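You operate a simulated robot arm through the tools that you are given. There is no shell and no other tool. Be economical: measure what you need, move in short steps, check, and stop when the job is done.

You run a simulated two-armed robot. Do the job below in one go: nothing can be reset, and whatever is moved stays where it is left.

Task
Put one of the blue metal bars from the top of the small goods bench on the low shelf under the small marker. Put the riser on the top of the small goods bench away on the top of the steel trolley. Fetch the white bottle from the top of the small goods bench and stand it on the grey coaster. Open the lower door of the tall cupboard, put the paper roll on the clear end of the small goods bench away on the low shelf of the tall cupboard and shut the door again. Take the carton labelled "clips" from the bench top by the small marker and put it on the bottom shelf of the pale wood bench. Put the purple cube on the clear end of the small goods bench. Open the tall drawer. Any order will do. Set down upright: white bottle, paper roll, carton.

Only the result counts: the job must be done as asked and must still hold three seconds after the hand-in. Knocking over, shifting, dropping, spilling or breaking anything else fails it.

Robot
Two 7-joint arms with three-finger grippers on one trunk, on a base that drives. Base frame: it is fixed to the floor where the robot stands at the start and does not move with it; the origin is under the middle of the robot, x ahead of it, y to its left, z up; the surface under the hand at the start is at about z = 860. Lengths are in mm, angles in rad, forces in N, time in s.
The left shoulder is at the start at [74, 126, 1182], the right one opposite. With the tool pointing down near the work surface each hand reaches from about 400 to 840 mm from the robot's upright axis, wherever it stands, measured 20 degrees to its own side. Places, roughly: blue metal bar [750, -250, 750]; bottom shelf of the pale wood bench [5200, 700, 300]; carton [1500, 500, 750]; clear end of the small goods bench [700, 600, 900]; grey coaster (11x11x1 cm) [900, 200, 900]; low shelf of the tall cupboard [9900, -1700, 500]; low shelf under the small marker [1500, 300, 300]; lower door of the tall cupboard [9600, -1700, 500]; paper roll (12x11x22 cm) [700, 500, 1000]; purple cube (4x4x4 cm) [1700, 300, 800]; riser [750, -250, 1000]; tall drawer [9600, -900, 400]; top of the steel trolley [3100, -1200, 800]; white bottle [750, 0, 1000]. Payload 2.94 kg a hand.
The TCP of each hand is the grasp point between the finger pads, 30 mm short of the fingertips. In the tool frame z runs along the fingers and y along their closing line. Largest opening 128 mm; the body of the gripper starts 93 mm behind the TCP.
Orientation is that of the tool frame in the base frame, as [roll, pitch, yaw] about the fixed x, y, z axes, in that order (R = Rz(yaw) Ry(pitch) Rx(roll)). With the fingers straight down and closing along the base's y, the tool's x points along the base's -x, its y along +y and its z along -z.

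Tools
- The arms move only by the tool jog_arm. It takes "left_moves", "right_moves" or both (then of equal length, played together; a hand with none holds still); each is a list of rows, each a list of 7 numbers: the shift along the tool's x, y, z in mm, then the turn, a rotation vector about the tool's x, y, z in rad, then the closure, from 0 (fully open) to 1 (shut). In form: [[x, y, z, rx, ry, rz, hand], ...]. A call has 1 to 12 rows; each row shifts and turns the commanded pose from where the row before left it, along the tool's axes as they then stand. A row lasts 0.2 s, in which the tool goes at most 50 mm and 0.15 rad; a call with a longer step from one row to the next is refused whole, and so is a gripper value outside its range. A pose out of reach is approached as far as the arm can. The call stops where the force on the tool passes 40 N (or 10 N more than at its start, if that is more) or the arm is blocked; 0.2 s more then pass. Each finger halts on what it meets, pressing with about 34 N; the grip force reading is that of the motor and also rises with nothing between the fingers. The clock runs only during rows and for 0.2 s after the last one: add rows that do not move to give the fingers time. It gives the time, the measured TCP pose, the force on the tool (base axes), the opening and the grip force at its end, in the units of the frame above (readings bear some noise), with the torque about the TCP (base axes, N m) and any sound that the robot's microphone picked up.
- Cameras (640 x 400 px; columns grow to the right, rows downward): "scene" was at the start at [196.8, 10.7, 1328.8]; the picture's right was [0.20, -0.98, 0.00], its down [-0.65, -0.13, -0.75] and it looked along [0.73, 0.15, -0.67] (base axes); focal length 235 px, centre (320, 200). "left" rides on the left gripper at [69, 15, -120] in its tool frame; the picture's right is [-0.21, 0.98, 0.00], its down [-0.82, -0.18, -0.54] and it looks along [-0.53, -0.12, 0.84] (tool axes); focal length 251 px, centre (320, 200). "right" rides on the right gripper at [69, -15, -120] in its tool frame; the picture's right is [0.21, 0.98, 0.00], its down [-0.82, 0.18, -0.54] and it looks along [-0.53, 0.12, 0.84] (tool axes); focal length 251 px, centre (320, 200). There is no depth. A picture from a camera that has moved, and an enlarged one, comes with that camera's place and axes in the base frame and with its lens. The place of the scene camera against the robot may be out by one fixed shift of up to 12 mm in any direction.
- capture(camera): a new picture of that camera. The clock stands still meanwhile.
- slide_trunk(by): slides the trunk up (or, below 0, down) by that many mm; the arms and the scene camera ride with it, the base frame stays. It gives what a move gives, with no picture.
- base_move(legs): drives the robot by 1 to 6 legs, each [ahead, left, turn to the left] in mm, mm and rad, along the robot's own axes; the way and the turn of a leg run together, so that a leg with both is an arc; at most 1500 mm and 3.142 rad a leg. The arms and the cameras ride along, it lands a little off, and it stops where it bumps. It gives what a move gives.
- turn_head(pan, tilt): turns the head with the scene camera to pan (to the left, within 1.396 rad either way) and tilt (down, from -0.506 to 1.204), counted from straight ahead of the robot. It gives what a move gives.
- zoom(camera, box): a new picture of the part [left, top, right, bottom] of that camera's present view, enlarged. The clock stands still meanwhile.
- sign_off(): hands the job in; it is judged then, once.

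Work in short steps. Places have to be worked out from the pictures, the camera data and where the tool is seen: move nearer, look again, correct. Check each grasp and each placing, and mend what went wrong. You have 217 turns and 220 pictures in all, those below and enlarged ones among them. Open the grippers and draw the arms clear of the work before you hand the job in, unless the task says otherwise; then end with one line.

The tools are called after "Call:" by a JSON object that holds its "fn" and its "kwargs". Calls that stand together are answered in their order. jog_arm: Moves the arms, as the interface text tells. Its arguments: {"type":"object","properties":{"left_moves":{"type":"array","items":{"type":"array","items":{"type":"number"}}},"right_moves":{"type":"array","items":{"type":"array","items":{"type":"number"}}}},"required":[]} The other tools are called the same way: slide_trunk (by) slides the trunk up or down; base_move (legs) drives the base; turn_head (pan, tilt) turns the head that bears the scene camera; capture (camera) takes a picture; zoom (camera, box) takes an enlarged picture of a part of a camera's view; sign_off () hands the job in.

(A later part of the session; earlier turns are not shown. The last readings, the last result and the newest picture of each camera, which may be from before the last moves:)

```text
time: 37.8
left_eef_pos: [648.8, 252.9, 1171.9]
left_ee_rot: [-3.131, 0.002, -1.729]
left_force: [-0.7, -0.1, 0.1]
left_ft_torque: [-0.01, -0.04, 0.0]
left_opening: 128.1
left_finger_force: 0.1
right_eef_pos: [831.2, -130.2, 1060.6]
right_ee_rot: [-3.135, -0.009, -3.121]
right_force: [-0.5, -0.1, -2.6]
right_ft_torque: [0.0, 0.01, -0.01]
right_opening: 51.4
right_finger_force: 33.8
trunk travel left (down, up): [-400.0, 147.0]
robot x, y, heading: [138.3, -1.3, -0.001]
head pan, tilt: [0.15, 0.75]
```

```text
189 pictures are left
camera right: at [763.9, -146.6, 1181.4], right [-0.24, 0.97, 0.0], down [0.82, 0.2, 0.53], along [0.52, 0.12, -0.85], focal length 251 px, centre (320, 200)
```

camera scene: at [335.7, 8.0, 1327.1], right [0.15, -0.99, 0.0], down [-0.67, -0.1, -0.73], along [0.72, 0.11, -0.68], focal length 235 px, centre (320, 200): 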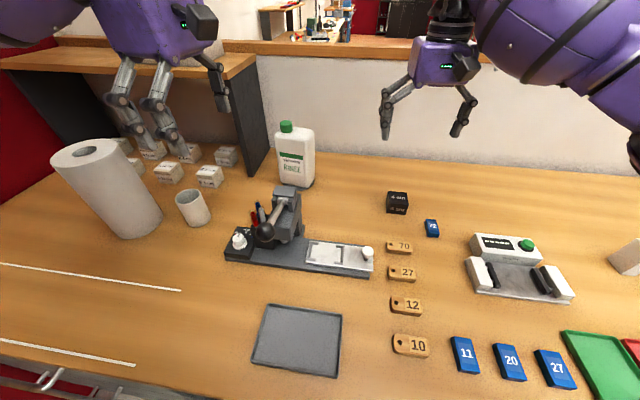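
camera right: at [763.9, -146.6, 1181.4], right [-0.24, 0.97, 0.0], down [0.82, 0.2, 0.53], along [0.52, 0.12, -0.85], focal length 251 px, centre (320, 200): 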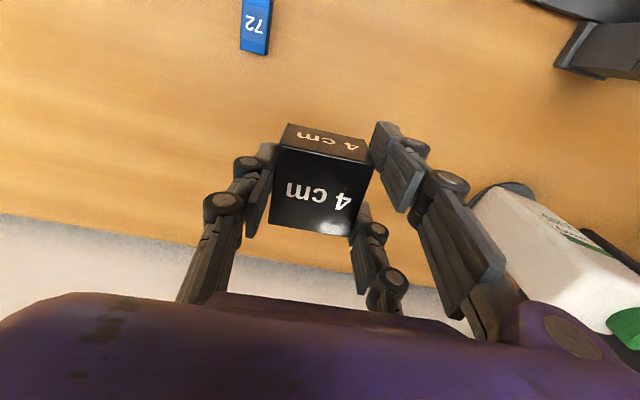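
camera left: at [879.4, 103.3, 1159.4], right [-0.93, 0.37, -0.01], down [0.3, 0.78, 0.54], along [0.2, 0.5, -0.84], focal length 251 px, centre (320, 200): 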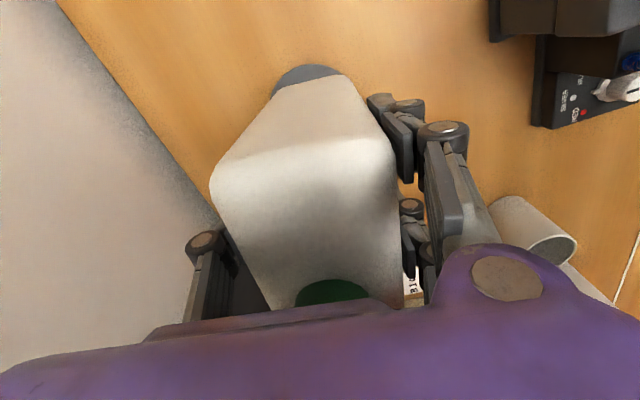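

Riser held. Retracting the right hand high, then shifting the base back and right so the left hand can take bar 11.

Call:
{"fn": "jog_arm", "kwargs": {"right_moves": [[40, -20, -18, 0, 0, 0, 1], [40, -20, -18, 0, 0, 0, 1], [40, -20, -18, 0, 0, 0, 1], [40, -20, -18, 0, 0, 0, 1], [40, -20, -18, 0, 0, 0, 1], [40, -20, -18, 0, 0, 0, 1], [30, -20, 0, 0, 0, 0, 1]]}}

Call:
{"fn": "base_move", "kwargs": {"legs": [[-140, 0, 0], [0, -420, 0]]}}

Call:
{"fn": "turn_head", "kwargs": {"pan": 0.3, "tilt": 0.9}}

Call:
{"fn": "capture", "kwargs": {"camera": "scene"}}

Call:
{"fn": "capture", "kwargs": {"camera": "left"}}

```text
time: 39.4
left_eef_pos: [648.8, 250.9, 1172.6]
left_ee_rot: [-3.132, 0.001, -1.728]
left_force: [-0.4, -1.0, 0.4]
left_ft_torque: [0.02, 0.0, 0.0]
left_opening: 128.0
left_finger_force: 0.2
right_eef_pos: [565.0, -277.3, 1172.5]
right_ee_rot: [-3.135, -0.007, -3.122]
right_force: [-0.3, -0.1, -1.9]
right_ft_torque: [0.01, -0.03, 0.0]
right_opening: 51.5
right_finger_force: 34.3
trunk travel left (down, up): [-400.0, 147.0]
robot x, y, heading: [138.6, 0.1, -0.006]
head pan, tilt: [0.15, 0.75]
```

```text
time: 44.5
left_eef_pos: [508.6, -163.8, 1172.1]
left_ee_rot: [-3.135, 0.001, -1.728]
left_force: [0.0, -0.3, -0.8]
left_ft_torque: [0.02, 0.0, 0.01]
left_opening: 127.9
left_finger_force: 0.1
right_eef_pos: [425.7, -692.6, 1172.1]
right_ee_rot: [-3.136, -0.008, -3.119]
right_force: [0.3, 0.7, -2.3]
right_ft_torque: [-0.01, 0.03, 0.01]
right_opening: 51.5
right_finger_force: 33.9
trunk travel left (down, up): [-400.0, 147.0]
robot x, y, heading: [-1.6, -415.5, 0.001]
head pan, tilt: [0.15, 0.75]
```

```text
time: 45.2
left_eef_pos: [508.4, -163.2, 1171.0]
left_ee_rot: [-3.135, 0.001, -1.728]
left_force: [0.3, 0.6, -0.8]
left_ft_torque: [0.01, -0.02, 0.0]
left_opening: 128.1
left_finger_force: 0.1
right_eef_pos: [424.1, -692.4, 1170.7]
right_ee_rot: [-3.136, -0.009, -3.12]
right_force: [0.7, 0.3, -2.9]
right_ft_torque: [0.03, 0.01, -0.03]
right_opening: 51.3
right_finger_force: 34.0
trunk travel left (down, up): [-400.0, 147.0]
robot x, y, heading: [0.1, -415.0, -0.0]
head pan, tilt: [0.3, 0.901]
```

```text
188 pictures are left
camera scene: at [184.9, -400.4, 1315.1], right [0.29, -0.96, 0.0], down [-0.75, -0.23, -0.62], along [0.59, 0.18, -0.78], focal length 235 px, centre (320, 200)
```

scene: 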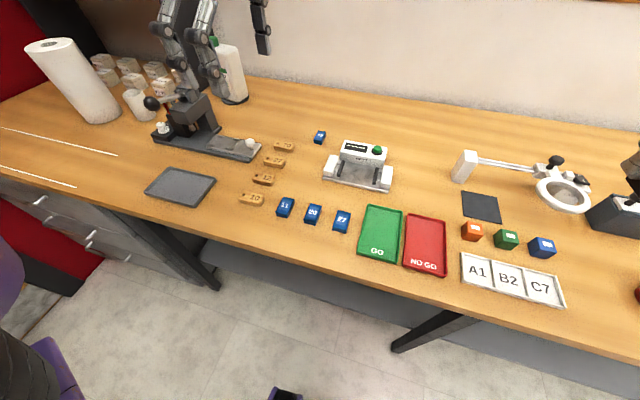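

```text
187 pictures are left
camera left: at [481.2, -229.7, 1291.4], right [-0.93, 0.36, -0.01], down [0.3, 0.78, 0.54], along [0.2, 0.5, -0.84], focal length 251 px, centre (320, 200)
```

left: 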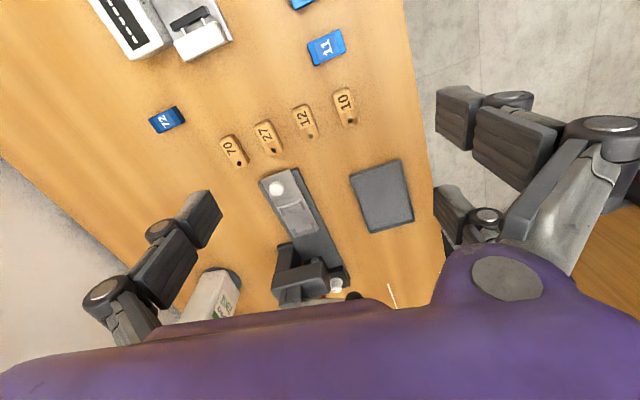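

Bar 11 is at ≈[478,-218], long side along x. Squaring the left hand's yaw and moving over it.

Call:
{"fn": "jog_arm", "kwargs": {"left_moves": [[0, 0, 0, 0, 0, -0.078, 0], [0, 0, 0, 0, 0, -0.078, 0], [28, 15, 0, 0, 0, 0, 0], [27, 15, 30, 0, 0, 0, 0.2], [0, 0, 45, 0, 0, 0, 0.3], [0, 0, 45, 0, 0, 0, 0.3], [0, 0, 45, 0, 0, 0, 0.3]]}}

Call:
{"fn": "capture", "kwargs": {"camera": "left"}}

```text
time: 46.8
left_eef_pos: [481.8, -215.6, 1006.2]
left_ee_rot: [-3.132, 0.0, -1.57]
left_force: [0.3, 0.2, 0.3]
left_ft_torque: [0.01, 0.0, -0.02]
left_opening: 89.4
left_finger_force: 0.0
right_eef_pos: [425.6, -691.6, 1171.8]
right_ee_rot: [-3.135, -0.009, -3.119]
right_force: [1.2, 0.1, -2.1]
right_ft_torque: [0.01, 0.03, 0.01]
right_opening: 51.4
right_finger_force: 34.0
trunk travel left (down, up): [-400.0, 147.0]
robot x, y, heading: [-4.2, -415.4, 0.002]
head pan, tilt: [0.3, 0.901]
```

```text
186 pictures are left
camera left: at [464.5, -285.8, 1126.1], right [-0.98, 0.22, -0.01], down [0.18, 0.82, 0.54], along [0.12, 0.53, -0.84], focal length 251 px, centre (320, 200)
```

left: 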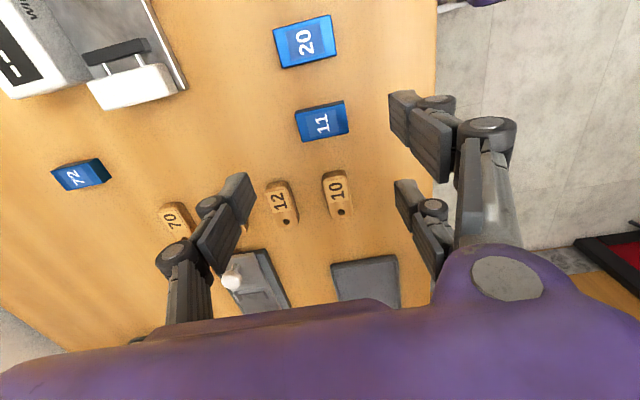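

Bar 11 centre ≈[477,-220]. Descending to z≈894 and gripping.

Call:
{"fn": "jog_arm", "kwargs": {"left_moves": [[4, 5, 40, 0, 0, 0, 0.3], [0, 0, 40, 0, 0, 0, 0.3], [0, 0, 20, 0, 0, 0, 0.3], [0, 0, 12, 0, 0, 0, 0.3], [0, 0, 0, 0, 0, 0, 1], [0, 0, 0, 0, 0, 0, 1], [0, 0, 0, 0, 0, 0, 1], [0, 0, -30, 0, 0, 0, 1], [0, 0, -40, 0, 0, 0, 1]]}}

Call:
{"fn": "capture", "kwargs": {"camera": "left"}}

```text
time: 48.8
left_eef_pos: [476.7, -225.5, 966.8]
left_ee_rot: [-3.133, 0.001, -1.571]
left_force: [1.1, 0.8, -1.1]
left_ft_torque: [-0.01, 0.01, 0.01]
left_opening: 48.6
left_finger_force: 34.4
right_eef_pos: [424.4, -693.7, 1171.6]
right_ee_rot: [-3.137, -0.009, -3.119]
right_force: [0.4, -0.2, -2.6]
right_ft_torque: [-0.02, 0.02, 0.01]
right_opening: 51.3
right_finger_force: 34.0
trunk travel left (down, up): [-400.0, 147.0]
robot x, y, heading: [-0.6, -419.2, -0.004]
head pan, tilt: [0.3, 0.901]
```

```text
185 pictures are left
camera left: at [458.7, -294.1, 1085.7], right [-0.98, 0.22, -0.01], down [0.18, 0.82, 0.54], along [0.12, 0.53, -0.84], focal length 251 px, centre (320, 200)
```

left: 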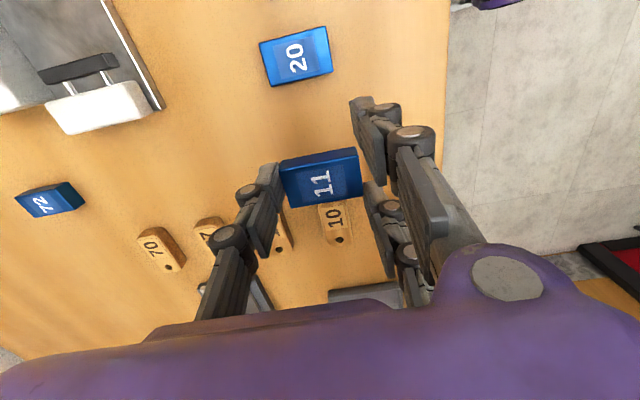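

Bar held at 48.6 mm. Raising it, then backing off and looking to the right for the route.

Call:
{"fn": "jog_arm", "kwargs": {"left_moves": [[0, 0, -45, 0, 0, 0, 1], [0, 0, -45, 0, 0, 0, 1], [0, 0, -45, 0, 0, 0, 1], [0, 0, -45, 0, 0, 0, 1]]}}

Call:
{"fn": "base_move", "kwargs": {"legs": [[-250, 0, 0], [0, -700, 0]]}}

Call:
{"fn": "turn_head", "kwargs": {"pan": -0.6, "tilt": 0.35}}

Call:
{"fn": "capture", "kwargs": {"camera": "scene"}}

Call:
{"fn": "turn_head", "kwargs": {"pan": -1.35, "tilt": 0.4}}

Call:
{"fn": "capture", "kwargs": {"camera": "scene"}}

```text
time: 49.8
left_eef_pos: [471.2, -222.4, 1145.3]
left_ee_rot: [-3.135, 0.001, -1.573]
left_force: [0.1, -0.4, -0.6]
left_ft_torque: [0.01, -0.01, -0.01]
left_opening: 48.3
left_finger_force: 33.8
right_eef_pos: [424.6, -694.0, 1172.1]
right_ee_rot: [-3.136, -0.007, -3.119]
right_force: [-0.1, 0.4, -2.0]
right_ft_torque: [0.03, 0.0, 0.03]
right_opening: 51.3
right_finger_force: 34.0
trunk travel left (down, up): [-400.0, 147.0]
robot x, y, heading: [1.1, -415.3, -0.003]
head pan, tilt: [0.3, 0.901]
```

```text
time: 57.9
left_eef_pos: [220.9, -927.1, 1143.9]
left_ee_rot: [-3.135, 0.001, -1.565]
left_force: [1.7, -0.4, -0.3]
left_ft_torque: [0.01, 0.02, 0.02]
left_opening: 48.4
left_finger_force: 34.2
right_eef_pos: [177.1, -1398.2, 1171.6]
right_ee_rot: [-3.134, -0.008, -3.113]
right_force: [-0.4, -0.6, -3.4]
right_ft_torque: [0.0, 0.03, 0.01]
right_opening: 51.3
right_finger_force: 33.9
trunk travel left (down, up): [-400.0, 147.0]
robot x, y, heading: [-248.9, -1124.2, 0.004]
head pan, tilt: [0.3, 0.901]
```

```text
time: 59.1
left_eef_pos: [221.1, -926.0, 1145.4]
left_ee_rot: [-3.135, 0.0, -1.564]
left_force: [0.0, -0.2, -0.5]
left_ft_torque: [-0.01, 0.0, 0.01]
left_opening: 48.6
left_finger_force: 33.9
right_eef_pos: [178.0, -1400.0, 1170.1]
right_ee_rot: [-3.138, -0.009, -3.114]
right_force: [-1.0, -0.4, -3.4]
right_ft_torque: [0.0, -0.02, 0.0]
right_opening: 51.7
right_finger_force: 33.9
trunk travel left (down, up): [-400.0, 147.0]
robot x, y, heading: [-252.5, -1126.5, 0.005]
head pan, tilt: [-0.6, 0.351]
```

```text
184 pictures are left
camera scene: at [-59.7, -1182.1, 1362.6], right [-0.56, -0.83, 0.0], down [-0.28, 0.19, -0.94], along [0.78, -0.53, -0.34], focal length 235 px, centre (320, 200)
```

scene: 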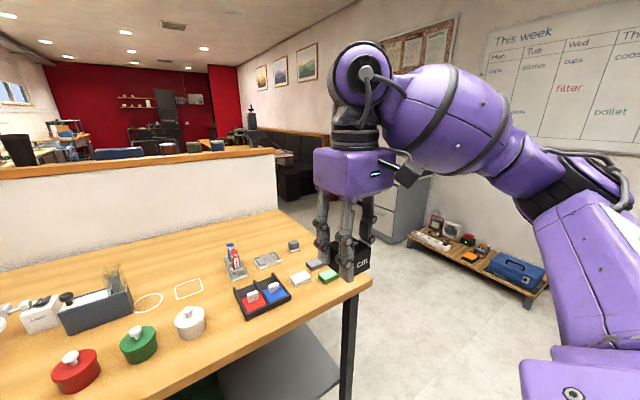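

```text
time: 60.2
left_eef_pos: [221.7, -927.3, 1145.6]
left_ee_rot: [-3.134, -0.001, -1.566]
left_force: [0.6, -0.5, -0.4]
left_ft_torque: [0.0, 0.02, 0.0]
left_opening: 48.5
left_finger_force: 34.4
right_eef_pos: [177.5, -1398.7, 1172.0]
right_ee_rot: [-3.135, -0.008, -3.113]
right_force: [0.7, 0.4, -3.6]
right_ft_torque: [0.0, 0.03, 0.01]
right_opening: 51.2
right_finger_force: 33.8
trunk travel left (down, up): [-400.0, 147.0]
robot x, y, heading: [-248.8, -1123.1, 0.01]
head pan, tilt: [-1.349, 0.4]
```

```text
183 pictures are left
camera scene: at [-116.0, -1220.1, 1358.1], right [-0.97, -0.22, 0.0], down [-0.09, 0.38, -0.92], along [0.21, -0.9, -0.39], focal length 235 px, centre (320, 200)
```

scene: 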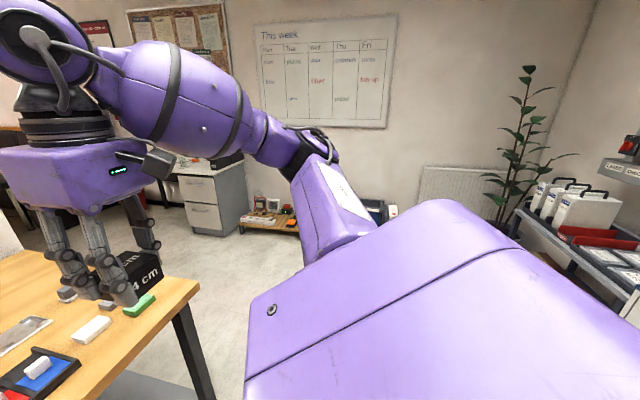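

Bench and partition end at y≈-1680, corridor free to y≈-3000. Driving right to y≈-2280, then ahead to x≈1600, then looking.

Call:
{"fn": "base_move", "kwargs": {"legs": [[0, -1150, 0], [1000, 0, 0], [1000, 0, 0]]}}

Call:
{"fn": "turn_head", "kwargs": {"pan": 0.4, "tilt": 0.35}}

Call:
{"fn": "capture", "kwargs": {"camera": "scene"}}

Call:
{"fn": "turn_head", "kwargs": {"pan": 1.2, "tilt": 0.35}}

Call:
{"fn": "capture", "kwargs": {"camera": "scene"}}

```text
time: 80.1
left_eef_pos: [2208.3, -2128.5, 1143.9]
left_ee_rot: [-3.136, 0.0, -1.578]
left_force: [-0.1, -0.3, -1.1]
left_ft_torque: [-0.01, 0.01, 0.02]
left_opening: 48.3
left_finger_force: 33.9
right_eef_pos: [2158.4, -2600.5, 1171.9]
right_ee_rot: [-3.137, -0.008, -3.128]
right_force: [-0.2, 0.1, -2.2]
right_ft_torque: [0.0, 0.02, -0.03]
right_opening: 51.5
right_finger_force: 33.9
trunk travel left (down, up): [-400.0, 147.0]
robot x, y, heading: [1733.9, -2318.8, -0.013]
head pan, tilt: [-1.349, 0.4]
```

```text
time: 81.9
left_eef_pos: [2208.0, -2130.1, 1143.8]
left_ee_rot: [-3.135, 0.001, -1.579]
left_force: [0.0, 1.0, -0.5]
left_ft_torque: [-0.02, 0.0, 0.01]
left_opening: 48.4
left_finger_force: 34.2
right_eef_pos: [2159.2, -2600.3, 1172.2]
right_ee_rot: [-3.137, -0.009, -3.127]
right_force: [-0.7, 0.2, -3.5]
right_ft_torque: [-0.02, 0.01, 0.01]
right_opening: 51.4
right_finger_force: 33.7
trunk travel left (down, up): [-400.0, 147.0]
robot x, y, heading: [1735.3, -2320.1, -0.006]
head pan, tilt: [0.4, 0.351]
```

```text
182 pictures are left
camera scene: at [1934.3, -2292.0, 1362.6], right [0.38, -0.93, 0.0], down [-0.32, -0.13, -0.94], along [0.87, 0.36, -0.34], focal length 235 px, centre (320, 200)
```

scene: 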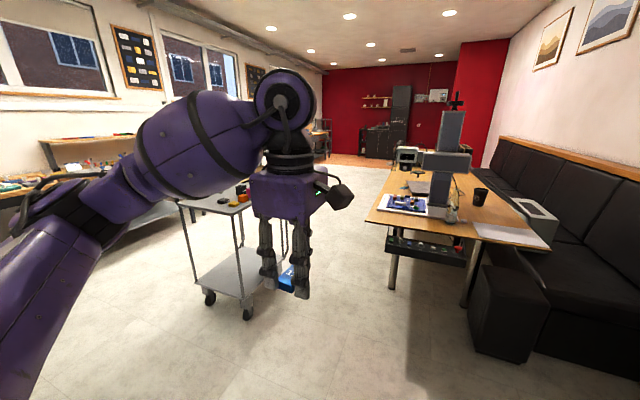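

```text
time: 83.0
left_eef_pos: [2208.6, -2129.0, 1145.2]
left_ee_rot: [-3.135, 0.0, -1.579]
left_force: [1.0, -0.8, -0.8]
left_ft_torque: [0.0, -0.01, 0.02]
left_opening: 48.2
left_finger_force: 33.6
right_eef_pos: [2158.2, -2599.3, 1171.5]
right_ee_rot: [-3.138, -0.006, -3.128]
right_force: [-0.7, 0.1, -2.2]
right_ft_torque: [-0.03, 0.01, -0.02]
right_opening: 51.2
right_finger_force: 34.3
trunk travel left (down, up): [-400.0, 147.0]
robot x, y, heading: [1732.9, -2317.5, -0.003]
head pan, tilt: [1.201, 0.351]
```

```text
181 pictures are left
camera scene: at [1882.8, -2240.8, 1362.6], right [0.93, -0.37, 0.0], down [-0.13, -0.32, -0.94], along [0.35, 0.87, -0.34], focal length 235 px, centre (320, 200)
```

scene: 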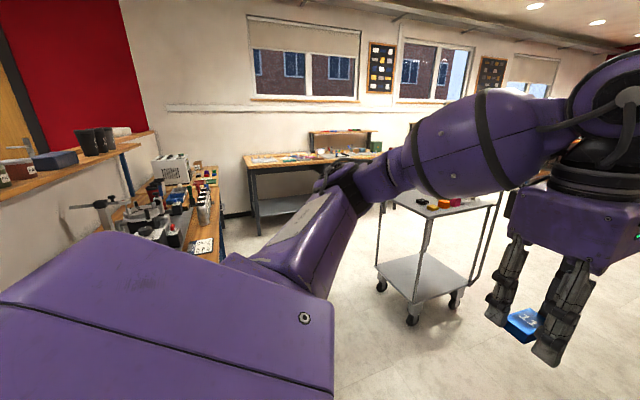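

The trolley spans about x 2980–3500, y −1310…−800. I drive to face it from its near x side and look.

Call:
{"fn": "base_move", "kwargs": {"legs": [[750, 0, 0], [0, 1200, 0]]}}

Call:
{"fn": "turn_head", "kwargs": {"pan": 0.0, "tilt": 0.7}}

Call:
{"fn": "capture", "kwargs": {"camera": "scene"}}

```text
time: 97.3
left_eef_pos: [2959.6, -951.2, 1143.4]
left_ee_rot: [-3.134, 0.0, -1.574]
left_force: [0.4, -0.5, -0.6]
left_ft_torque: [-0.02, 0.03, 0.0]
left_opening: 48.2
left_finger_force: 33.9
right_eef_pos: [2912.6, -1421.5, 1172.2]
right_ee_rot: [-3.135, -0.01, -3.122]
right_force: [0.7, -0.3, -2.9]
right_ft_torque: [0.04, -0.02, 0.02]
right_opening: 51.1
right_finger_force: 34.1
trunk travel left (down, up): [-400.0, 147.0]
robot x, y, heading: [2483.8, -1146.2, -0.009]
head pan, tilt: [1.201, 0.351]
```

```text
time: 98.7
left_eef_pos: [2959.5, -951.2, 1144.7]
left_ee_rot: [-3.134, 0.0, -1.574]
left_force: [-0.4, -0.4, -0.8]
left_ft_torque: [-0.02, -0.01, -0.01]
left_opening: 47.9
left_finger_force: 34.1
right_eef_pos: [2913.0, -1421.8, 1172.0]
right_ee_rot: [-3.138, -0.008, -3.122]
right_force: [-0.6, -0.5, -3.0]
right_ft_torque: [-0.03, 0.01, -0.01]
right_opening: 51.4
right_finger_force: 33.9
trunk travel left (down, up): [-400.0, 147.0]
robot x, y, heading: [2486.2, -1143.9, -0.003]
head pan, tilt: [0.0, 0.7]
```

```text
180 pictures are left
camera scene: at [2685.7, -1150.9, 1331.3], right [0.0, -1.0, 0.0], down [-0.64, 0.0, -0.77], along [0.76, 0.0, -0.64], focal length 235 px, centre (320, 200)
```

scene: 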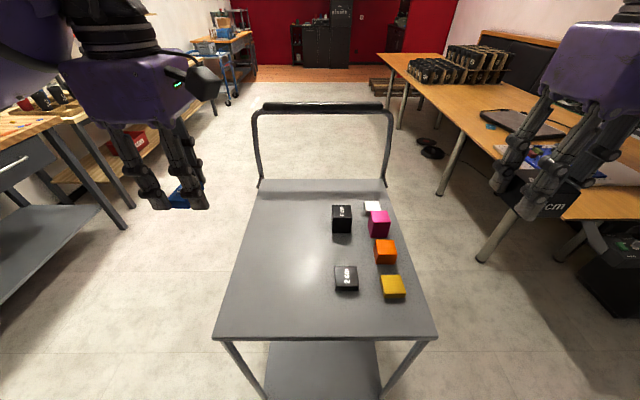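

Trolley top is clear on its left half; other black "cm" blocks stand there, confirming the riser. I move the left hand aside and the right over ≈[3080,-1090].

Call:
{"fn": "jog_arm", "kwargs": {"left_moves": [[-40, 0, 0, 0, 0, 0, 1], [-40, 0, 0, 0, 0, 0, 1], [-40, 0, 0, 0, 0, 0, 1], [-40, 0, 0, 0, 0, 0, 1], [0, 0, 0, 0, 0, 0, 1], [0, 0, 0, 0, 0, 0, 1], [0, 0, 0, 0, 0, 0, 1], [0, 0, 0, 0, 0, 0, 1], [0, 0, 0, 0, 0, 0, 1], [0, 0, 0, 0, 0, 0, 1], [0, 0, 0, 0, 0, 0, 1], [0, 0, 0, 0, 0, 0, 1]], "right_moves": [[-21.7, 41, 0, 0, 0, 0, 1], [-21.7, 41, 0, 0, 0, 0, 1], [-21.7, 41, 0, 0, 0, 0, 1], [-21.7, 41, 0, 0, 0, 0, 1], [-21.7, 41, 0, 0, 0, 0, 1], [-21.7, 41, 0, 0, 0, 0, 1], [-21.7, 41, 0, 0, 0, 0, 1], [-21.7, 41, 0, 0, 0, 0, 1], [0, 0, 45, 0, 0, 0, 1], [0, 0, 45, 0, 0, 0, 1], [0, 0, 45, 0, 0, 0, 1], [0, 0, 45, 0, 0, 0, 1]]}}

Call:
{"fn": "capture", "kwargs": {"camera": "right"}}

Call:
{"fn": "capture", "kwargs": {"camera": "scene"}}

```text
time: 101.3
left_eef_pos: [2961.7, -791.0, 1141.7]
left_ee_rot: [-3.135, 0.0, -1.575]
left_force: [1.3, 0.0, -1.5]
left_ft_torque: [0.01, 0.03, 0.0]
left_opening: 48.3
left_finger_force: 34.0
right_eef_pos: [3078.3, -1090.0, 989.0]
right_ee_rot: [-3.137, -0.008, -3.123]
right_force: [0.7, 0.6, -3.2]
right_ft_torque: [-0.01, 0.02, 0.01]
right_opening: 51.0
right_finger_force: 33.7
trunk travel left (down, up): [-400.0, 147.0]
robot x, y, heading: [2480.9, -1146.2, -0.008]
head pan, tilt: [0.0, 0.7]
```

```text
179 pictures are left
camera right: at [3011.3, -1106.2, 1109.9], right [-0.23, 0.97, 0.0], down [0.82, 0.2, 0.53], along [0.52, 0.12, -0.85], focal length 251 px, centre (320, 200)
```

right: 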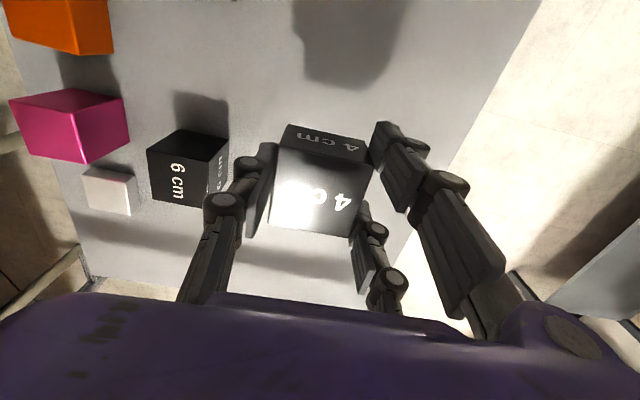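

```text
178 pictures are left
camera scene: at [2686.5, -1151.2, 1331.1], right [0.0, -1.0, 0.0], down [-0.64, 0.0, -0.76], along [0.76, 0.0, -0.64], focal length 235 px, centre (320, 200)
```

scene: 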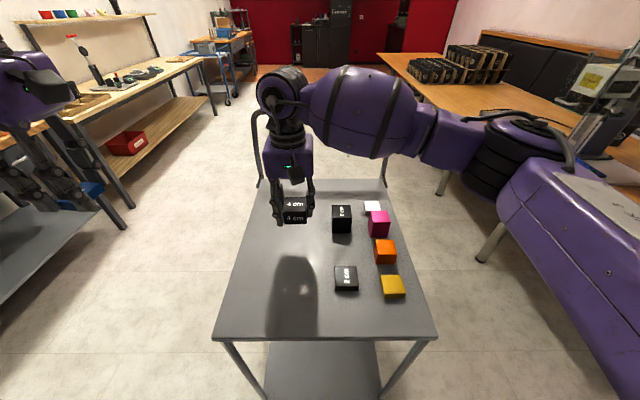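

Lowering toward the trolley top, slowly at the end.

Call:
{"fn": "jog_arm", "kwargs": {"right_moves": [[0, 0, 45, 0, 0, 0, 1], [0, 0, 45, 0, 0, 0, 1], [0, 0, 35, 0, 0, 0, 1], [0, 0, 5, 0, 0, 0, 1], [0, 0, 4, 0, 0, 0, 1], [0, 0, 4, 0, 0, 0, 1], [0, 0, 0, 0, 0, 0, 1]]}}

Call:
{"fn": "zoom", "kwargs": {"camera": "scene", "box": [220, 130, 420, 300]}}

```text
time: 102.1
left_eef_pos: [2957.9, -792.3, 1140.7]
left_ee_rot: [-3.134, 0.002, -1.575]
left_force: [0.9, -0.2, -0.5]
left_ft_torque: [-0.02, 0.01, -0.02]
left_opening: 48.4
left_finger_force: 34.1
right_eef_pos: [3078.6, -1090.7, 879.8]
right_ee_rot: [3.137, 0.007, -3.121]
right_force: [-13.6, -6.5, 26.6]
right_ft_torque: [-0.62, 0.84, -0.12]
right_opening: 51.3
right_finger_force: 34.0
trunk travel left (down, up): [-400.0, 147.0]
robot x, y, heading: [2483.2, -1142.3, -0.004]
head pan, tilt: [0.0, 0.7]
stopped in row 4 (right hand): the force on the tool passed its limit at 86 N (the readings are from after the stop); the commanded pose is now the measured one
```

```text
2.35 times, centred on (320, 215) of scene
camera zoom: at [2683.4, -1151.8, 1331.7], right [-0.01, -1.0, 0.0], down [-0.64, 0.0, -0.77], along [0.77, 0.0, -0.64], focal length 552 px, centre (320, 165)
```

zoom: 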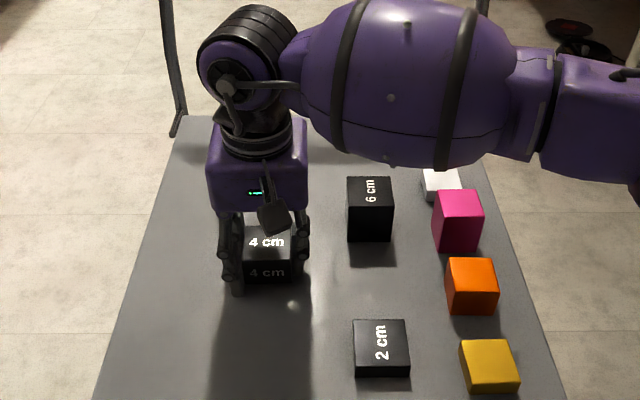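

The block touched the top earlier than expected (top ≈842). I relieve pressure by 2 mm, open and rise.

Call:
{"fn": "jog_arm", "kwargs": {"right_moves": [[0, 0, -2, 0, 0, 0, 1], [0, 0, 0, 0, 0, 0, 0.5], [0, 0, 0, 0, 0, 0, 0.3], [0, 0, 0, 0, 0, 0, 0.3], [0, 0, -40, 0, 0, 0, 0.3], [0, 0, -45, 0, 0, 0, 0.3], [0, 0, -45, 0, 0, 0, 0.3], [0, 0, -45, 0, 0, 0, 0.3], [0, 0, -45, 0, 0, 0, 0.3], [20, -40, -30, 0, 0, 0, 0.3], [20, -40, -30, 0, 0, 0, 0.3], [20, -40, 0, 0, 0, 0, 0.3]]}}

Call:
{"fn": "jog_arm", "kwargs": {"right_moves": [[20, -45, 0, 0, 0, 0, 0], [20, -45, 0, 0, 0, 0, 0], [20, -45, 0, 0, 0, 0, 0], [20, -45, 0, 0, 0, 0, 0]]}}

Call:
{"fn": "capture", "kwargs": {"camera": "scene"}}

```text
refused: row 10 steps farther than a row can; nothing moved
```

```text
time: 103.1
left_eef_pos: [2959.9, -793.2, 1142.6]
left_ee_rot: [-3.133, 0.003, -1.575]
left_force: [0.6, -0.3, -0.3]
left_ft_torque: [0.01, -0.01, 0.01]
left_opening: 48.2
left_finger_force: 34.2
right_eef_pos: [3002.7, -1275.8, 872.7]
right_ee_rot: [3.138, 0.004, -3.121]
right_force: [0.0, 0.1, -0.2]
right_ft_torque: [0.03, -0.03, 0.02]
right_opening: 128.0
right_finger_force: 0.0
trunk travel left (down, up): [-400.0, 147.0]
robot x, y, heading: [2482.7, -1143.7, -0.005]
head pan, tilt: [0.0, 0.7]
```

```text
176 pictures are left
camera scene: at [2684.5, -1153.1, 1331.4], right [-0.01, -1.0, 0.0], down [-0.64, 0.0, -0.77], along [0.77, 0.0, -0.64], focal length 235 px, centre (320, 200)
```

scene: 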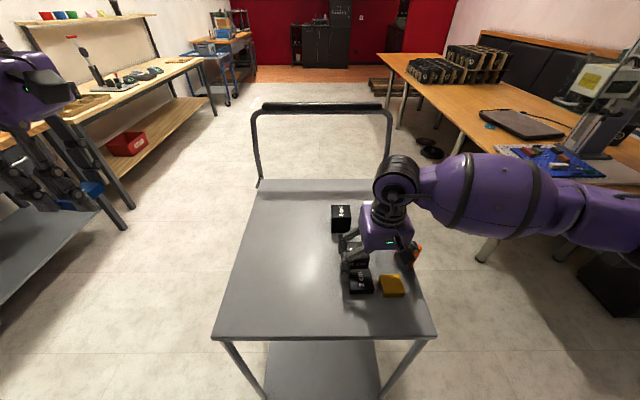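

The first call was refused, so the second swept low across the trolley. Rising straight up at once and checking what was disturbed.

Call:
{"fn": "jog_arm", "kwargs": {"right_moves": [[0, 0, -20, 0, 0, 0, 0], [0, 0, -40, 0, 0, 0, 0], [0, 0, -45, 0, 0, 0, 0], [0, 0, -45, 0, 0, 0, 0], [0, 0, -45, 0, 0, 0, 0], [0, 0, -45, 0, 0, 0, 0], [0, 0, -45, 0, 0, 0, 0]]}}

Call:
{"fn": "capture", "kwargs": {"camera": "scene"}}

Call:
{"fn": "capture", "kwargs": {"camera": "right"}}

```text
time: 104.7
left_eef_pos: [2960.2, -790.7, 1142.3]
left_ee_rot: [-3.134, 0.0, -1.575]
left_force: [0.4, -0.2, -0.5]
left_ft_torque: [0.01, -0.02, -0.01]
left_opening: 48.2
left_finger_force: 34.2
right_eef_pos: [3002.8, -1272.3, 1159.7]
right_ee_rot: [3.14, 0.007, -3.12]
right_force: [-0.3, 0.0, -0.4]
right_ft_torque: [-0.01, -0.01, -0.01]
right_opening: 127.7
right_finger_force: 0.1
trunk travel left (down, up): [-400.0, 147.0]
robot x, y, heading: [2484.9, -1140.1, -0.004]
head pan, tilt: [0.0, 0.7]
```

```text
175 pictures are left
camera scene: at [2684.4, -1150.7, 1331.5], right [-0.01, -1.0, 0.0], down [-0.64, 0.0, -0.77], along [0.77, 0.0, -0.64], focal length 235 px, centre (320, 200)
```

scene: 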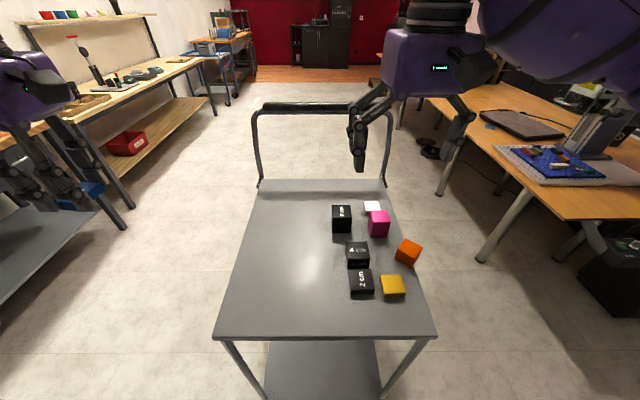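

```text
174 pictures are left
camera right: at [2934.4, -1289.4, 1279.3], right [-0.23, 0.97, 0.0], down [0.81, 0.2, 0.55], along [0.53, 0.13, -0.84], focal length 251 px, centre (320, 200)
```

right: 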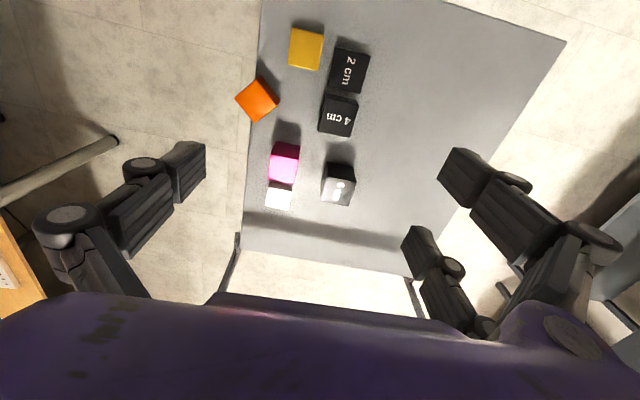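

Orange block got turned/shifted and the 2 cm block moved a bit. I zoom exactly as before to compare and restore both.

Call:
{"fn": "zoom", "kwargs": {"camera": "scene", "box": [220, 130, 420, 300]}}

```text
2.35 times, centred on (320, 215) of scene
camera zoom: at [2684.4, -1150.7, 1331.5], right [-0.01, -1.0, 0.0], down [-0.64, 0.0, -0.77], along [0.77, 0.0, -0.64], focal length 552 px, centre (320, 165)
```

zoom: 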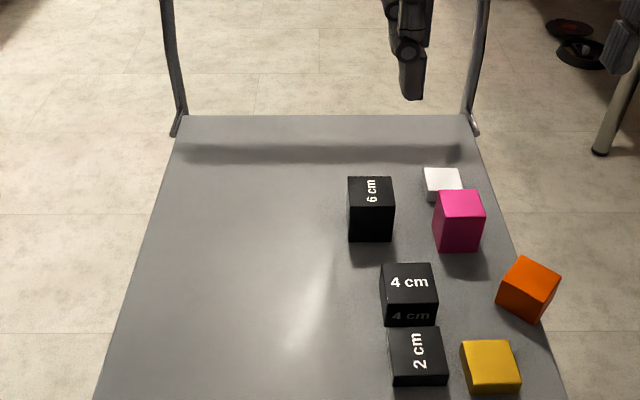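

Estimates: riser [3028,-1240], 2 cm block now [2970,-1241] (was ≈[2979,-1209]), orange now ≈[3040,-1365] (was ≈[3050,-1308]). First I pick up the riser again to clear the way.

Call:
{"fn": "jog_arm", "kwargs": {"right_moves": [[-25.7, 32, 0, 0, 0, 0, 0.3], [0, 0, 45, 0, 0, 0, 0.3], [0, 0, 45, 0, 0, 0, 0.3], [0, 0, 45, 0, 0, 0, 0.3], [0, 0, 30, 0, 0, 0, 0.3]]}}

Call:
{"fn": "capture", "kwargs": {"camera": "right"}}

```text
time: 105.9
left_eef_pos: [2961.0, -791.6, 1141.3]
left_ee_rot: [-3.134, 0.0, -1.574]
left_force: [-0.4, 0.0, -0.7]
left_ft_torque: [0.0, 0.02, 0.02]
left_opening: 48.4
left_finger_force: 34.3
right_eef_pos: [3030.0, -1239.4, 992.9]
right_ee_rot: [3.139, 0.007, -3.121]
right_force: [-0.3, 0.9, 0.1]
right_ft_torque: [0.02, 0.04, -0.03]
right_opening: 89.3
right_finger_force: 0.0
trunk travel left (down, up): [-400.0, 147.0]
robot x, y, heading: [2487.8, -1143.7, -0.005]
head pan, tilt: [0.0, 0.7]
```

```text
172 pictures are left
camera right: at [2961.2, -1256.3, 1112.1], right [-0.23, 0.97, 0.0], down [0.81, 0.2, 0.55], along [0.53, 0.13, -0.84], focal length 251 px, centre (320, 200)
```

right: 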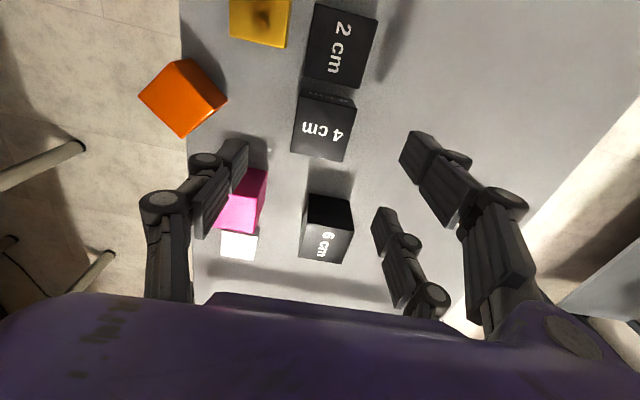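

Centred within 4 mm. Descending to grip the riser and lifting 70 mm.

Call:
{"fn": "jog_arm", "kwargs": {"right_moves": [[4, 2, 40, 0, 0, 0, 0.3], [0, 0, 40, 0, 0, 0, 0.3], [0, 0, 30, 0, 0, 0, 0.3], [0, 0, 0, 0, 0, 0, 1], [0, 0, 0, 0, 0, 0, 1], [0, 0, 0, 0, 0, 0, 1], [0, 0, -35, 0, 0, 0, 1], [0, 0, -45, 0, 0, 0, 1]]}}

Call:
{"fn": "capture", "kwargs": {"camera": "right"}}

```text
time: 107.7
left_eef_pos: [2959.9, -790.5, 1141.1]
left_ee_rot: [-3.133, -0.002, -1.573]
left_force: [-1.1, 0.8, -0.8]
left_ft_torque: [-0.02, 0.02, -0.04]
left_opening: 48.1
left_finger_force: 34.1
right_eef_pos: [3025.7, -1238.2, 965.0]
right_ee_rot: [3.14, 0.005, -3.12]
right_force: [0.1, -0.6, -3.1]
right_ft_torque: [-0.02, -0.03, 0.01]
right_opening: 51.2
right_finger_force: 34.2
trunk travel left (down, up): [-400.0, 147.0]
robot x, y, heading: [2486.9, -1142.3, -0.003]
head pan, tilt: [0.0, 0.7]
```

```text
171 pictures are left
camera right: at [2957.4, -1254.8, 1084.6], right [-0.24, 0.97, 0.0], down [0.81, 0.2, 0.55], along [0.53, 0.13, -0.84], focal length 251 px, centre (320, 200)
```

right: 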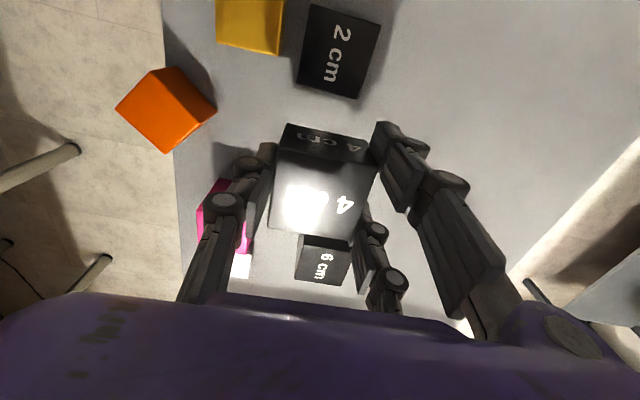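

Held. Moving it to the clear left half, then lowering to just above the surface.

Call:
{"fn": "jog_arm", "kwargs": {"right_moves": [[-13.3, 38, 0, 0, 0, 0, 1], [-13.3, 38, 0, 0, 0, 0, 1], [-13.3, 38, 0, 0, 0, 0, 1], [-13.3, 38, 0, 0, 0, 0, 1], [0, 0, 40, 0, 0, 0, 1], [0, 0, 32, 0, 0, 0, 1], [0, 0, 3, 0, 0, 0, 1], [0, 0, 2, 0, 0, 0, 1], [0, 0, 0, 0, 0, 0, 1]]}}

```text
time: 109.7
left_eef_pos: [2960.5, -790.5, 1141.2]
left_ee_rot: [-3.136, 0.001, -1.574]
left_force: [-0.3, -0.5, -1.8]
left_ft_torque: [-0.03, -0.02, 0.04]
left_opening: 48.2
left_finger_force: 34.0
right_eef_pos: [3076.6, -1084.4, 889.5]
right_ee_rot: [3.138, 0.008, -3.12]
right_force: [0.3, 0.8, -3.1]
right_ft_torque: [0.01, -0.03, 0.01]
right_opening: 51.3
right_finger_force: 33.3
trunk travel left (down, up): [-400.0, 147.0]
robot x, y, heading: [2487.9, -1146.7, -0.009]
head pan, tilt: [0.0, 0.7]
```

Not touching yet; easing down 2 mm at a time.

Call:
{"fn": "jog_arm", "kwargs": {"right_moves": [[0, 0, 2, 0, 0, 0, 1], [0, 0, 2, 0, 0, 0, 1], [0, 0, 1, 0, 0, 0, 1], [0, 0, 0, 0, 0, 0, 1]]}}

```text
time: 110.7
left_eef_pos: [2959.5, -790.5, 1141.5]
left_ee_rot: [-3.135, 0.0, -1.574]
left_force: [0.1, 0.3, -1.5]
left_ft_torque: [0.0, 0.01, 0.01]
left_opening: 48.2
left_finger_force: 34.0
right_eef_pos: [3075.8, -1084.9, 885.3]
right_ee_rot: [3.137, 0.007, -3.12]
right_force: [-0.4, -0.1, 3.6]
right_ft_torque: [0.05, 0.15, 0.06]
right_opening: 51.8
right_finger_force: 33.9
trunk travel left (down, up): [-400.0, 147.0]
robot x, y, heading: [2483.7, -1147.3, -0.001]
head pan, tilt: [0.0, 0.7]
```

Contact. Opening and rising straight up.

Call:
{"fn": "jog_arm", "kwargs": {"right_moves": [[0, 0, 0, 0, 0, 0, 0.5], [0, 0, 0, 0, 0, 0, 0.3], [0, 0, 0, 0, 0, 0, 0.3], [0, 0, -35, 0, 0, 0, 0.3], [0, 0, -45, 0, 0, 0, 0.3], [0, 0, -45, 0, 0, 0, 0.3], [0, 0, -45, 0, 0, 0, 0.3]]}}

```text
time: 112.3
left_eef_pos: [2959.8, -790.8, 1141.6]
left_ee_rot: [-3.134, 0.0, -1.575]
left_force: [0.6, 0.0, -0.7]
left_ft_torque: [-0.03, -0.04, 0.02]
left_opening: 48.3
left_finger_force: 34.6
right_eef_pos: [3074.3, -1085.5, 1055.4]
right_ee_rot: [3.138, 0.007, -3.121]
right_force: [-0.6, 0.0, -1.0]
right_ft_torque: [0.0, -0.04, 0.04]
right_opening: 89.4
right_finger_force: 0.2
trunk travel left (down, up): [-400.0, 147.0]
robot x, y, heading: [2485.5, -1141.2, -0.008]
head pan, tilt: [0.0, 0.7]
```

Now moving over the orange block to look closely.

Call:
{"fn": "jog_arm", "kwargs": {"right_moves": [[6.1, -39.7, 0, 0, 0, 0, 0.3], [6.1, -39.7, 0, 0, 0, 0, 0.3], [6.1, -39.7, 0, 0, 0, 0, 0.3], [6.1, -39.7, 0, 0, 0, 0, 0.3], [6.1, -39.7, 0, 0, 0, 0, 0.3], [6.1, -39.7, 0, 0, 0, 0, 0.3], [6.1, -39.7, 0, 0, 0, 0, 0.3]]}}

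Call:
{"fn": "zoom", "kwargs": {"camera": "right", "box": [160, 0, 480, 200]}}

Call:
{"fn": "zoom", "kwargs": {"camera": "scene", "box": [220, 130, 420, 300]}}

```text
time: 113.9
left_eef_pos: [2959.2, -791.8, 1141.9]
left_ee_rot: [-3.133, 0.002, -1.573]
left_force: [-0.3, -0.5, -0.4]
left_ft_torque: [0.03, 0.01, -0.02]
left_opening: 48.2
left_finger_force: 33.9
right_eef_pos: [3037.4, -1364.3, 1051.7]
right_ee_rot: [3.137, 0.008, -3.12]
right_force: [-0.1, 0.7, 1.0]
right_ft_torque: [0.03, -0.04, -0.03]
right_opening: 89.8
right_finger_force: 0.1
trunk travel left (down, up): [-400.0, 147.0]
robot x, y, heading: [2486.0, -1141.0, -0.008]
head pan, tilt: [0.0, 0.7]
```

```text
2.00 times, centred on (320, 100) of right
camera zoom: at [2968.1, -1381.7, 1172.3], right [-0.24, 0.97, 0.0], down [0.81, 0.2, 0.55], along [0.53, 0.13, -0.84], focal length 503 px, centre (320, 400)
```

zoom: 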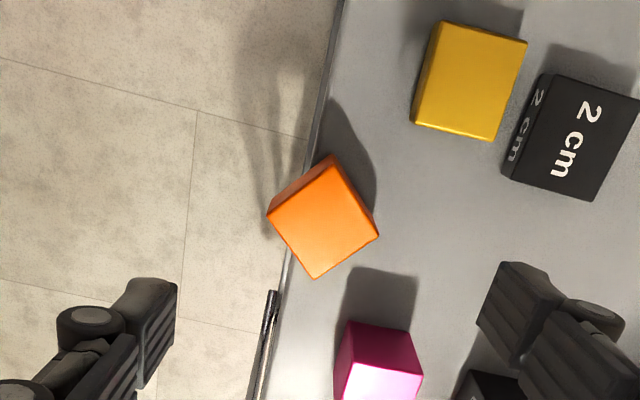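

```text
2.35 times, centred on (320, 215) of scene
camera zoom: at [2685.0, -1152.2, 1331.4], right [-0.01, -1.0, 0.0], down [-0.64, 0.0, -0.77], along [0.77, 0.0, -0.64], focal length 552 px, centre (320, 165)
```

zoom: 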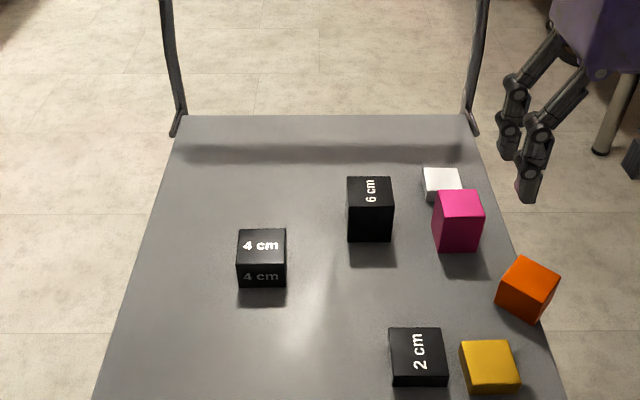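

Orange centre ≈[3038,-1362], turned ≈48° CCW from its former pose. I turn the hand to match its faces, then lower and grip.

Call:
{"fn": "jog_arm", "kwargs": {"right_moves": [[0, 2, 0, 0, 0, -0.135, 0.4], [0, 0, 0, 0, 0, -0.135, 0.4], [0, 0, 0, 0, 0, -0.135, 0.4], [0, 0, 0, 0, 0, -0.135, 0.4], [0, 0, 0, 0, 0, -0.135, 0.4], [0, 0, 0, 0, 0, -0.136, 0.4], [0, 0, 40, 0, 0, 0, 0.4], [0, 0, 35, 0, 0, 0, 0.4]]}}

Call:
{"fn": "capture", "kwargs": {"camera": "right"}}

```text
time: 115.7
left_eef_pos: [2960.3, -790.6, 1141.2]
left_ee_rot: [-3.136, 0.002, -1.573]
left_force: [-0.2, 0.6, -0.6]
left_ft_torque: [-0.02, 0.02, 0.04]
left_opening: 48.2
left_finger_force: 34.0
right_eef_pos: [3040.7, -1360.9, 977.4]
right_ee_rot: [-3.138, 0.008, -2.312]
right_force: [-0.2, -0.2, 0.3]
right_ft_torque: [-0.01, 0.02, -0.02]
right_opening: 76.9
right_finger_force: 0.0
trunk travel left (down, up): [-400.0, 147.0]
robot x, y, heading: [2485.1, -1142.8, -0.009]
head pan, tilt: [0.0, 0.7]
```

```text
168 pictures are left
camera right: at [3004.3, -1422.3, 1097.7], right [-0.86, 0.5, -0.01], down [0.42, 0.73, 0.55], along [0.28, 0.47, -0.84], focal length 251 px, centre (320, 200)
```

right: 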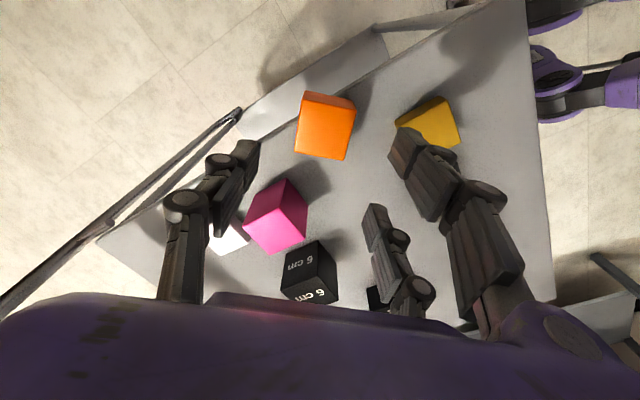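

Aligned; small correction and descend to grip.

Call:
{"fn": "jog_arm", "kwargs": {"right_moves": [[4.7, 1.5, 40, 0, 0, 0, 0.4], [0, 0, 40, 0, 0, 0, 0.4], [0, 0, 20, 0, 0, 0, 0.4], [0, 0, 0, 0, 0, 0, 0.7], [0, 0, 0, 0, 0, 0, 1], [0, 0, 0, 0, 0, 0, 1], [0, 0, -30, 0, 0, 0, 1], [0, 0, -30, 0, 0, 0, 1]]}}

Call:
{"fn": "capture", "kwargs": {"camera": "right"}}

```text
time: 117.5
left_eef_pos: [2960.6, -790.5, 1141.3]
left_ee_rot: [-3.133, -0.001, -1.575]
left_force: [0.5, -1.0, 0.2]
left_ft_torque: [-0.02, -0.02, -0.02]
left_opening: 47.9
left_finger_force: 33.8
right_eef_pos: [3035.3, -1363.9, 937.9]
right_ee_rot: [-3.139, 0.007, -2.312]
right_force: [-0.6, 0.0, -1.7]
right_ft_torque: [-0.01, -0.02, -0.02]
right_opening: 45.5
right_finger_force: 34.2
trunk travel left (down, up): [-400.0, 147.0]
robot x, y, heading: [2486.7, -1144.4, -0.006]
head pan, tilt: [0.0, 0.7]
```

```text
167 pictures are left
camera right: at [2999.0, -1425.3, 1057.0], right [-0.87, 0.5, -0.01], down [0.42, 0.73, 0.54], along [0.28, 0.47, -0.84], focal length 251 px, centre (320, 200)
```

right: 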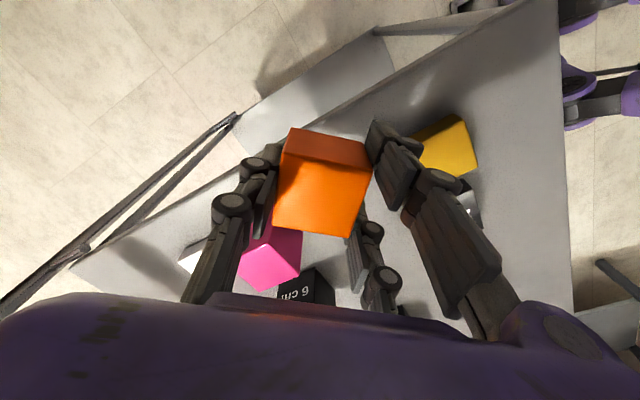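

Held. Turning it back square, moving it to ≈[3043,-1304] and lowering close to the surface.

Call:
{"fn": "jog_arm", "kwargs": {"right_moves": [[0, 0, 0, 0, 0, 0.138, 1], [0, 0, 0, 0, 0, 0.138, 1], [0, 0, 0, 0, 0, 0.138, 1], [0, 0, 0, 0, 0, 0.138, 1], [0, 0, 0, 0, 0, 0.138, 1], [0, 0, 0, 0, 0, 0.139, 1], [-3.8, 29.8, 0, 0, 0, 0, 1], [-3.7, 29.8, 0, 0, 0, 0, 1], [0, 0, 30, 0, 0, 0, 1], [0, 0, 20, 0, 0, 0, 1], [0, 0, 4, 0, 0, 0, 1], [0, 0, 0, 0, 0, 0, 1]]}}

Call:
{"fn": "zoom", "kwargs": {"camera": "scene", "box": [220, 130, 420, 300]}}

```text
time: 120.1
left_eef_pos: [2961.0, -790.3, 1141.6]
left_ee_rot: [-3.134, 0.0, -1.575]
left_force: [-0.5, 0.2, -1.3]
left_ft_torque: [-0.02, 0.01, 0.0]
left_opening: 48.1
left_finger_force: 33.6
right_eef_pos: [3044.0, -1304.9, 883.3]
right_ee_rot: [3.137, 0.007, -3.14]
right_force: [0.1, -0.2, -2.9]
right_ft_torque: [-0.02, -0.03, 0.01]
right_opening: 45.4
right_finger_force: 34.1
trunk travel left (down, up): [-400.0, 147.0]
robot x, y, heading: [2485.2, -1144.7, -0.008]
head pan, tilt: [0.0, 0.7]
```

```text
2.35 times, centred on (320, 215) of scene
camera zoom: at [2685.8, -1151.1, 1331.2], right [-0.01, -1.0, 0.0], down [-0.64, 0.0, -0.76], along [0.76, 0.0, -0.64], focal length 552 px, centre (320, 165)
```

zoom: 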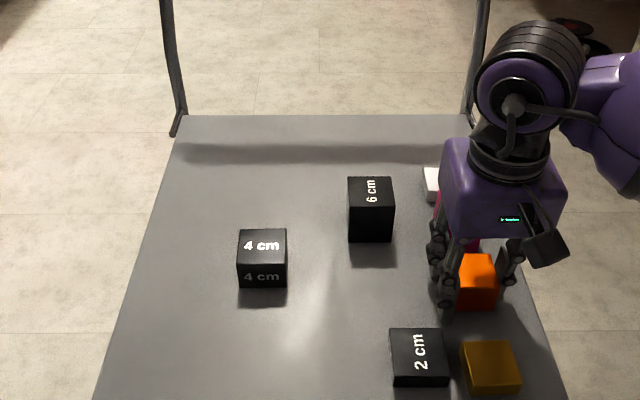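

Matches the former place. Lowering to contact.

Call:
{"fn": "jog_arm", "kwargs": {"right_moves": [[0, 0, 3, 0, 0, 0, 1], [0, 0, 2, 0, 0, 0, 1], [0, 0, 1, 0, 0, 0, 1], [0, 0, 0, 0, 0, 0, 1]]}}

```text
time: 121.1
left_eef_pos: [2959.3, -790.9, 1142.7]
left_ee_rot: [-3.132, 0.0, -1.574]
left_force: [-0.5, -0.6, -0.9]
left_ft_torque: [0.03, 0.0, 0.01]
left_opening: 47.9
left_finger_force: 34.3
right_eef_pos: [3043.9, -1303.6, 880.2]
right_ee_rot: [3.139, 0.013, -3.141]
right_force: [4.3, -3.8, 29.3]
right_ft_torque: [-0.12, 0.61, 0.1]
right_opening: 45.3
right_finger_force: 34.0
trunk travel left (down, up): [-400.0, 147.0]
robot x, y, heading: [2485.0, -1144.9, -0.007]
head pan, tilt: [0.0, 0.7]
```

Contact with some pressure; relieving 2 mm, then opening a little and rising.

Call:
{"fn": "jog_arm", "kwargs": {"right_moves": [[0, 0, -2.5, 0, 0, 0, 1], [0, 0, 0, 0, 0, 0, 0.55], [0, 0, 0, 0, 0, 0, 0.45], [0, 0, 0, 0, 0, 0, 0.45], [0, 0, -30, 0, 0, 0, 0.45], [0, 0, -40, 0, 0, 0, 0.45], [0, 0, -45, 0, 0, 0, 0.45], [0, 0, -45, 0, 0, 0, 0.45]]}}

Call:
{"fn": "zoom", "kwargs": {"camera": "right", "box": [160, 0, 480, 200]}}

Call:
{"fn": "zoom", "kwargs": {"camera": "scene", "box": [220, 130, 420, 300]}}

```text
time: 122.9
left_eef_pos: [2960.3, -790.3, 1142.5]
left_ee_rot: [-3.133, 0.0, -1.574]
left_force: [-0.1, 0.0, -0.1]
left_ft_torque: [-0.01, 0.01, 0.0]
left_opening: 47.9
left_finger_force: 34.3
right_eef_pos: [3042.3, -1303.1, 1038.2]
right_ee_rot: [3.136, 0.005, -3.14]
right_force: [0.7, 0.1, -0.8]
right_ft_torque: [-0.01, 0.0, 0.0]
right_opening: 70.5
right_finger_force: 0.0
trunk travel left (down, up): [-400.0, 147.0]
robot x, y, heading: [2488.2, -1147.2, -0.008]
head pan, tilt: [0.0, 0.7]
```

```text
2.00 times, centred on (320, 100) of right
camera zoom: at [2973.9, -1318.7, 1158.7], right [-0.22, 0.98, 0.0], down [0.82, 0.18, 0.55], along [0.53, 0.12, -0.84], focal length 503 px, centre (320, 400)
```

zoom: 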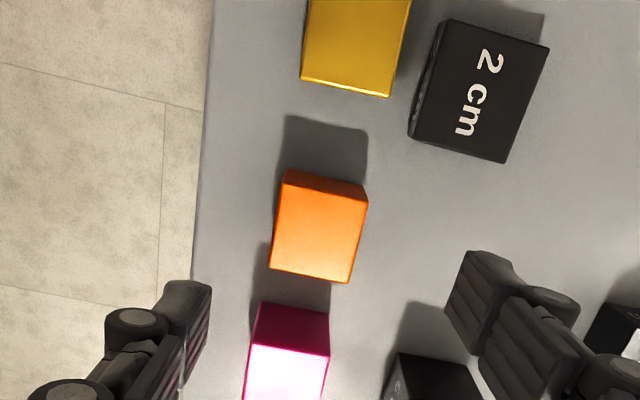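

```text
2.35 times, centred on (320, 215) of scene
camera zoom: at [2685.2, -1150.5, 1331.3], right [-0.01, -1.0, 0.0], down [-0.64, 0.0, -0.77], along [0.77, 0.0, -0.64], focal length 552 px, centre (320, 165)
```

zoom: 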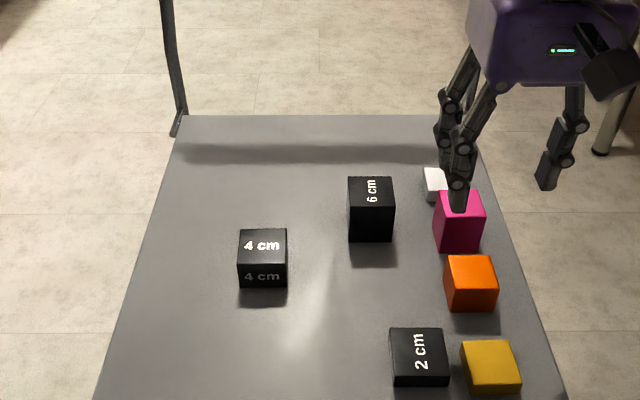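

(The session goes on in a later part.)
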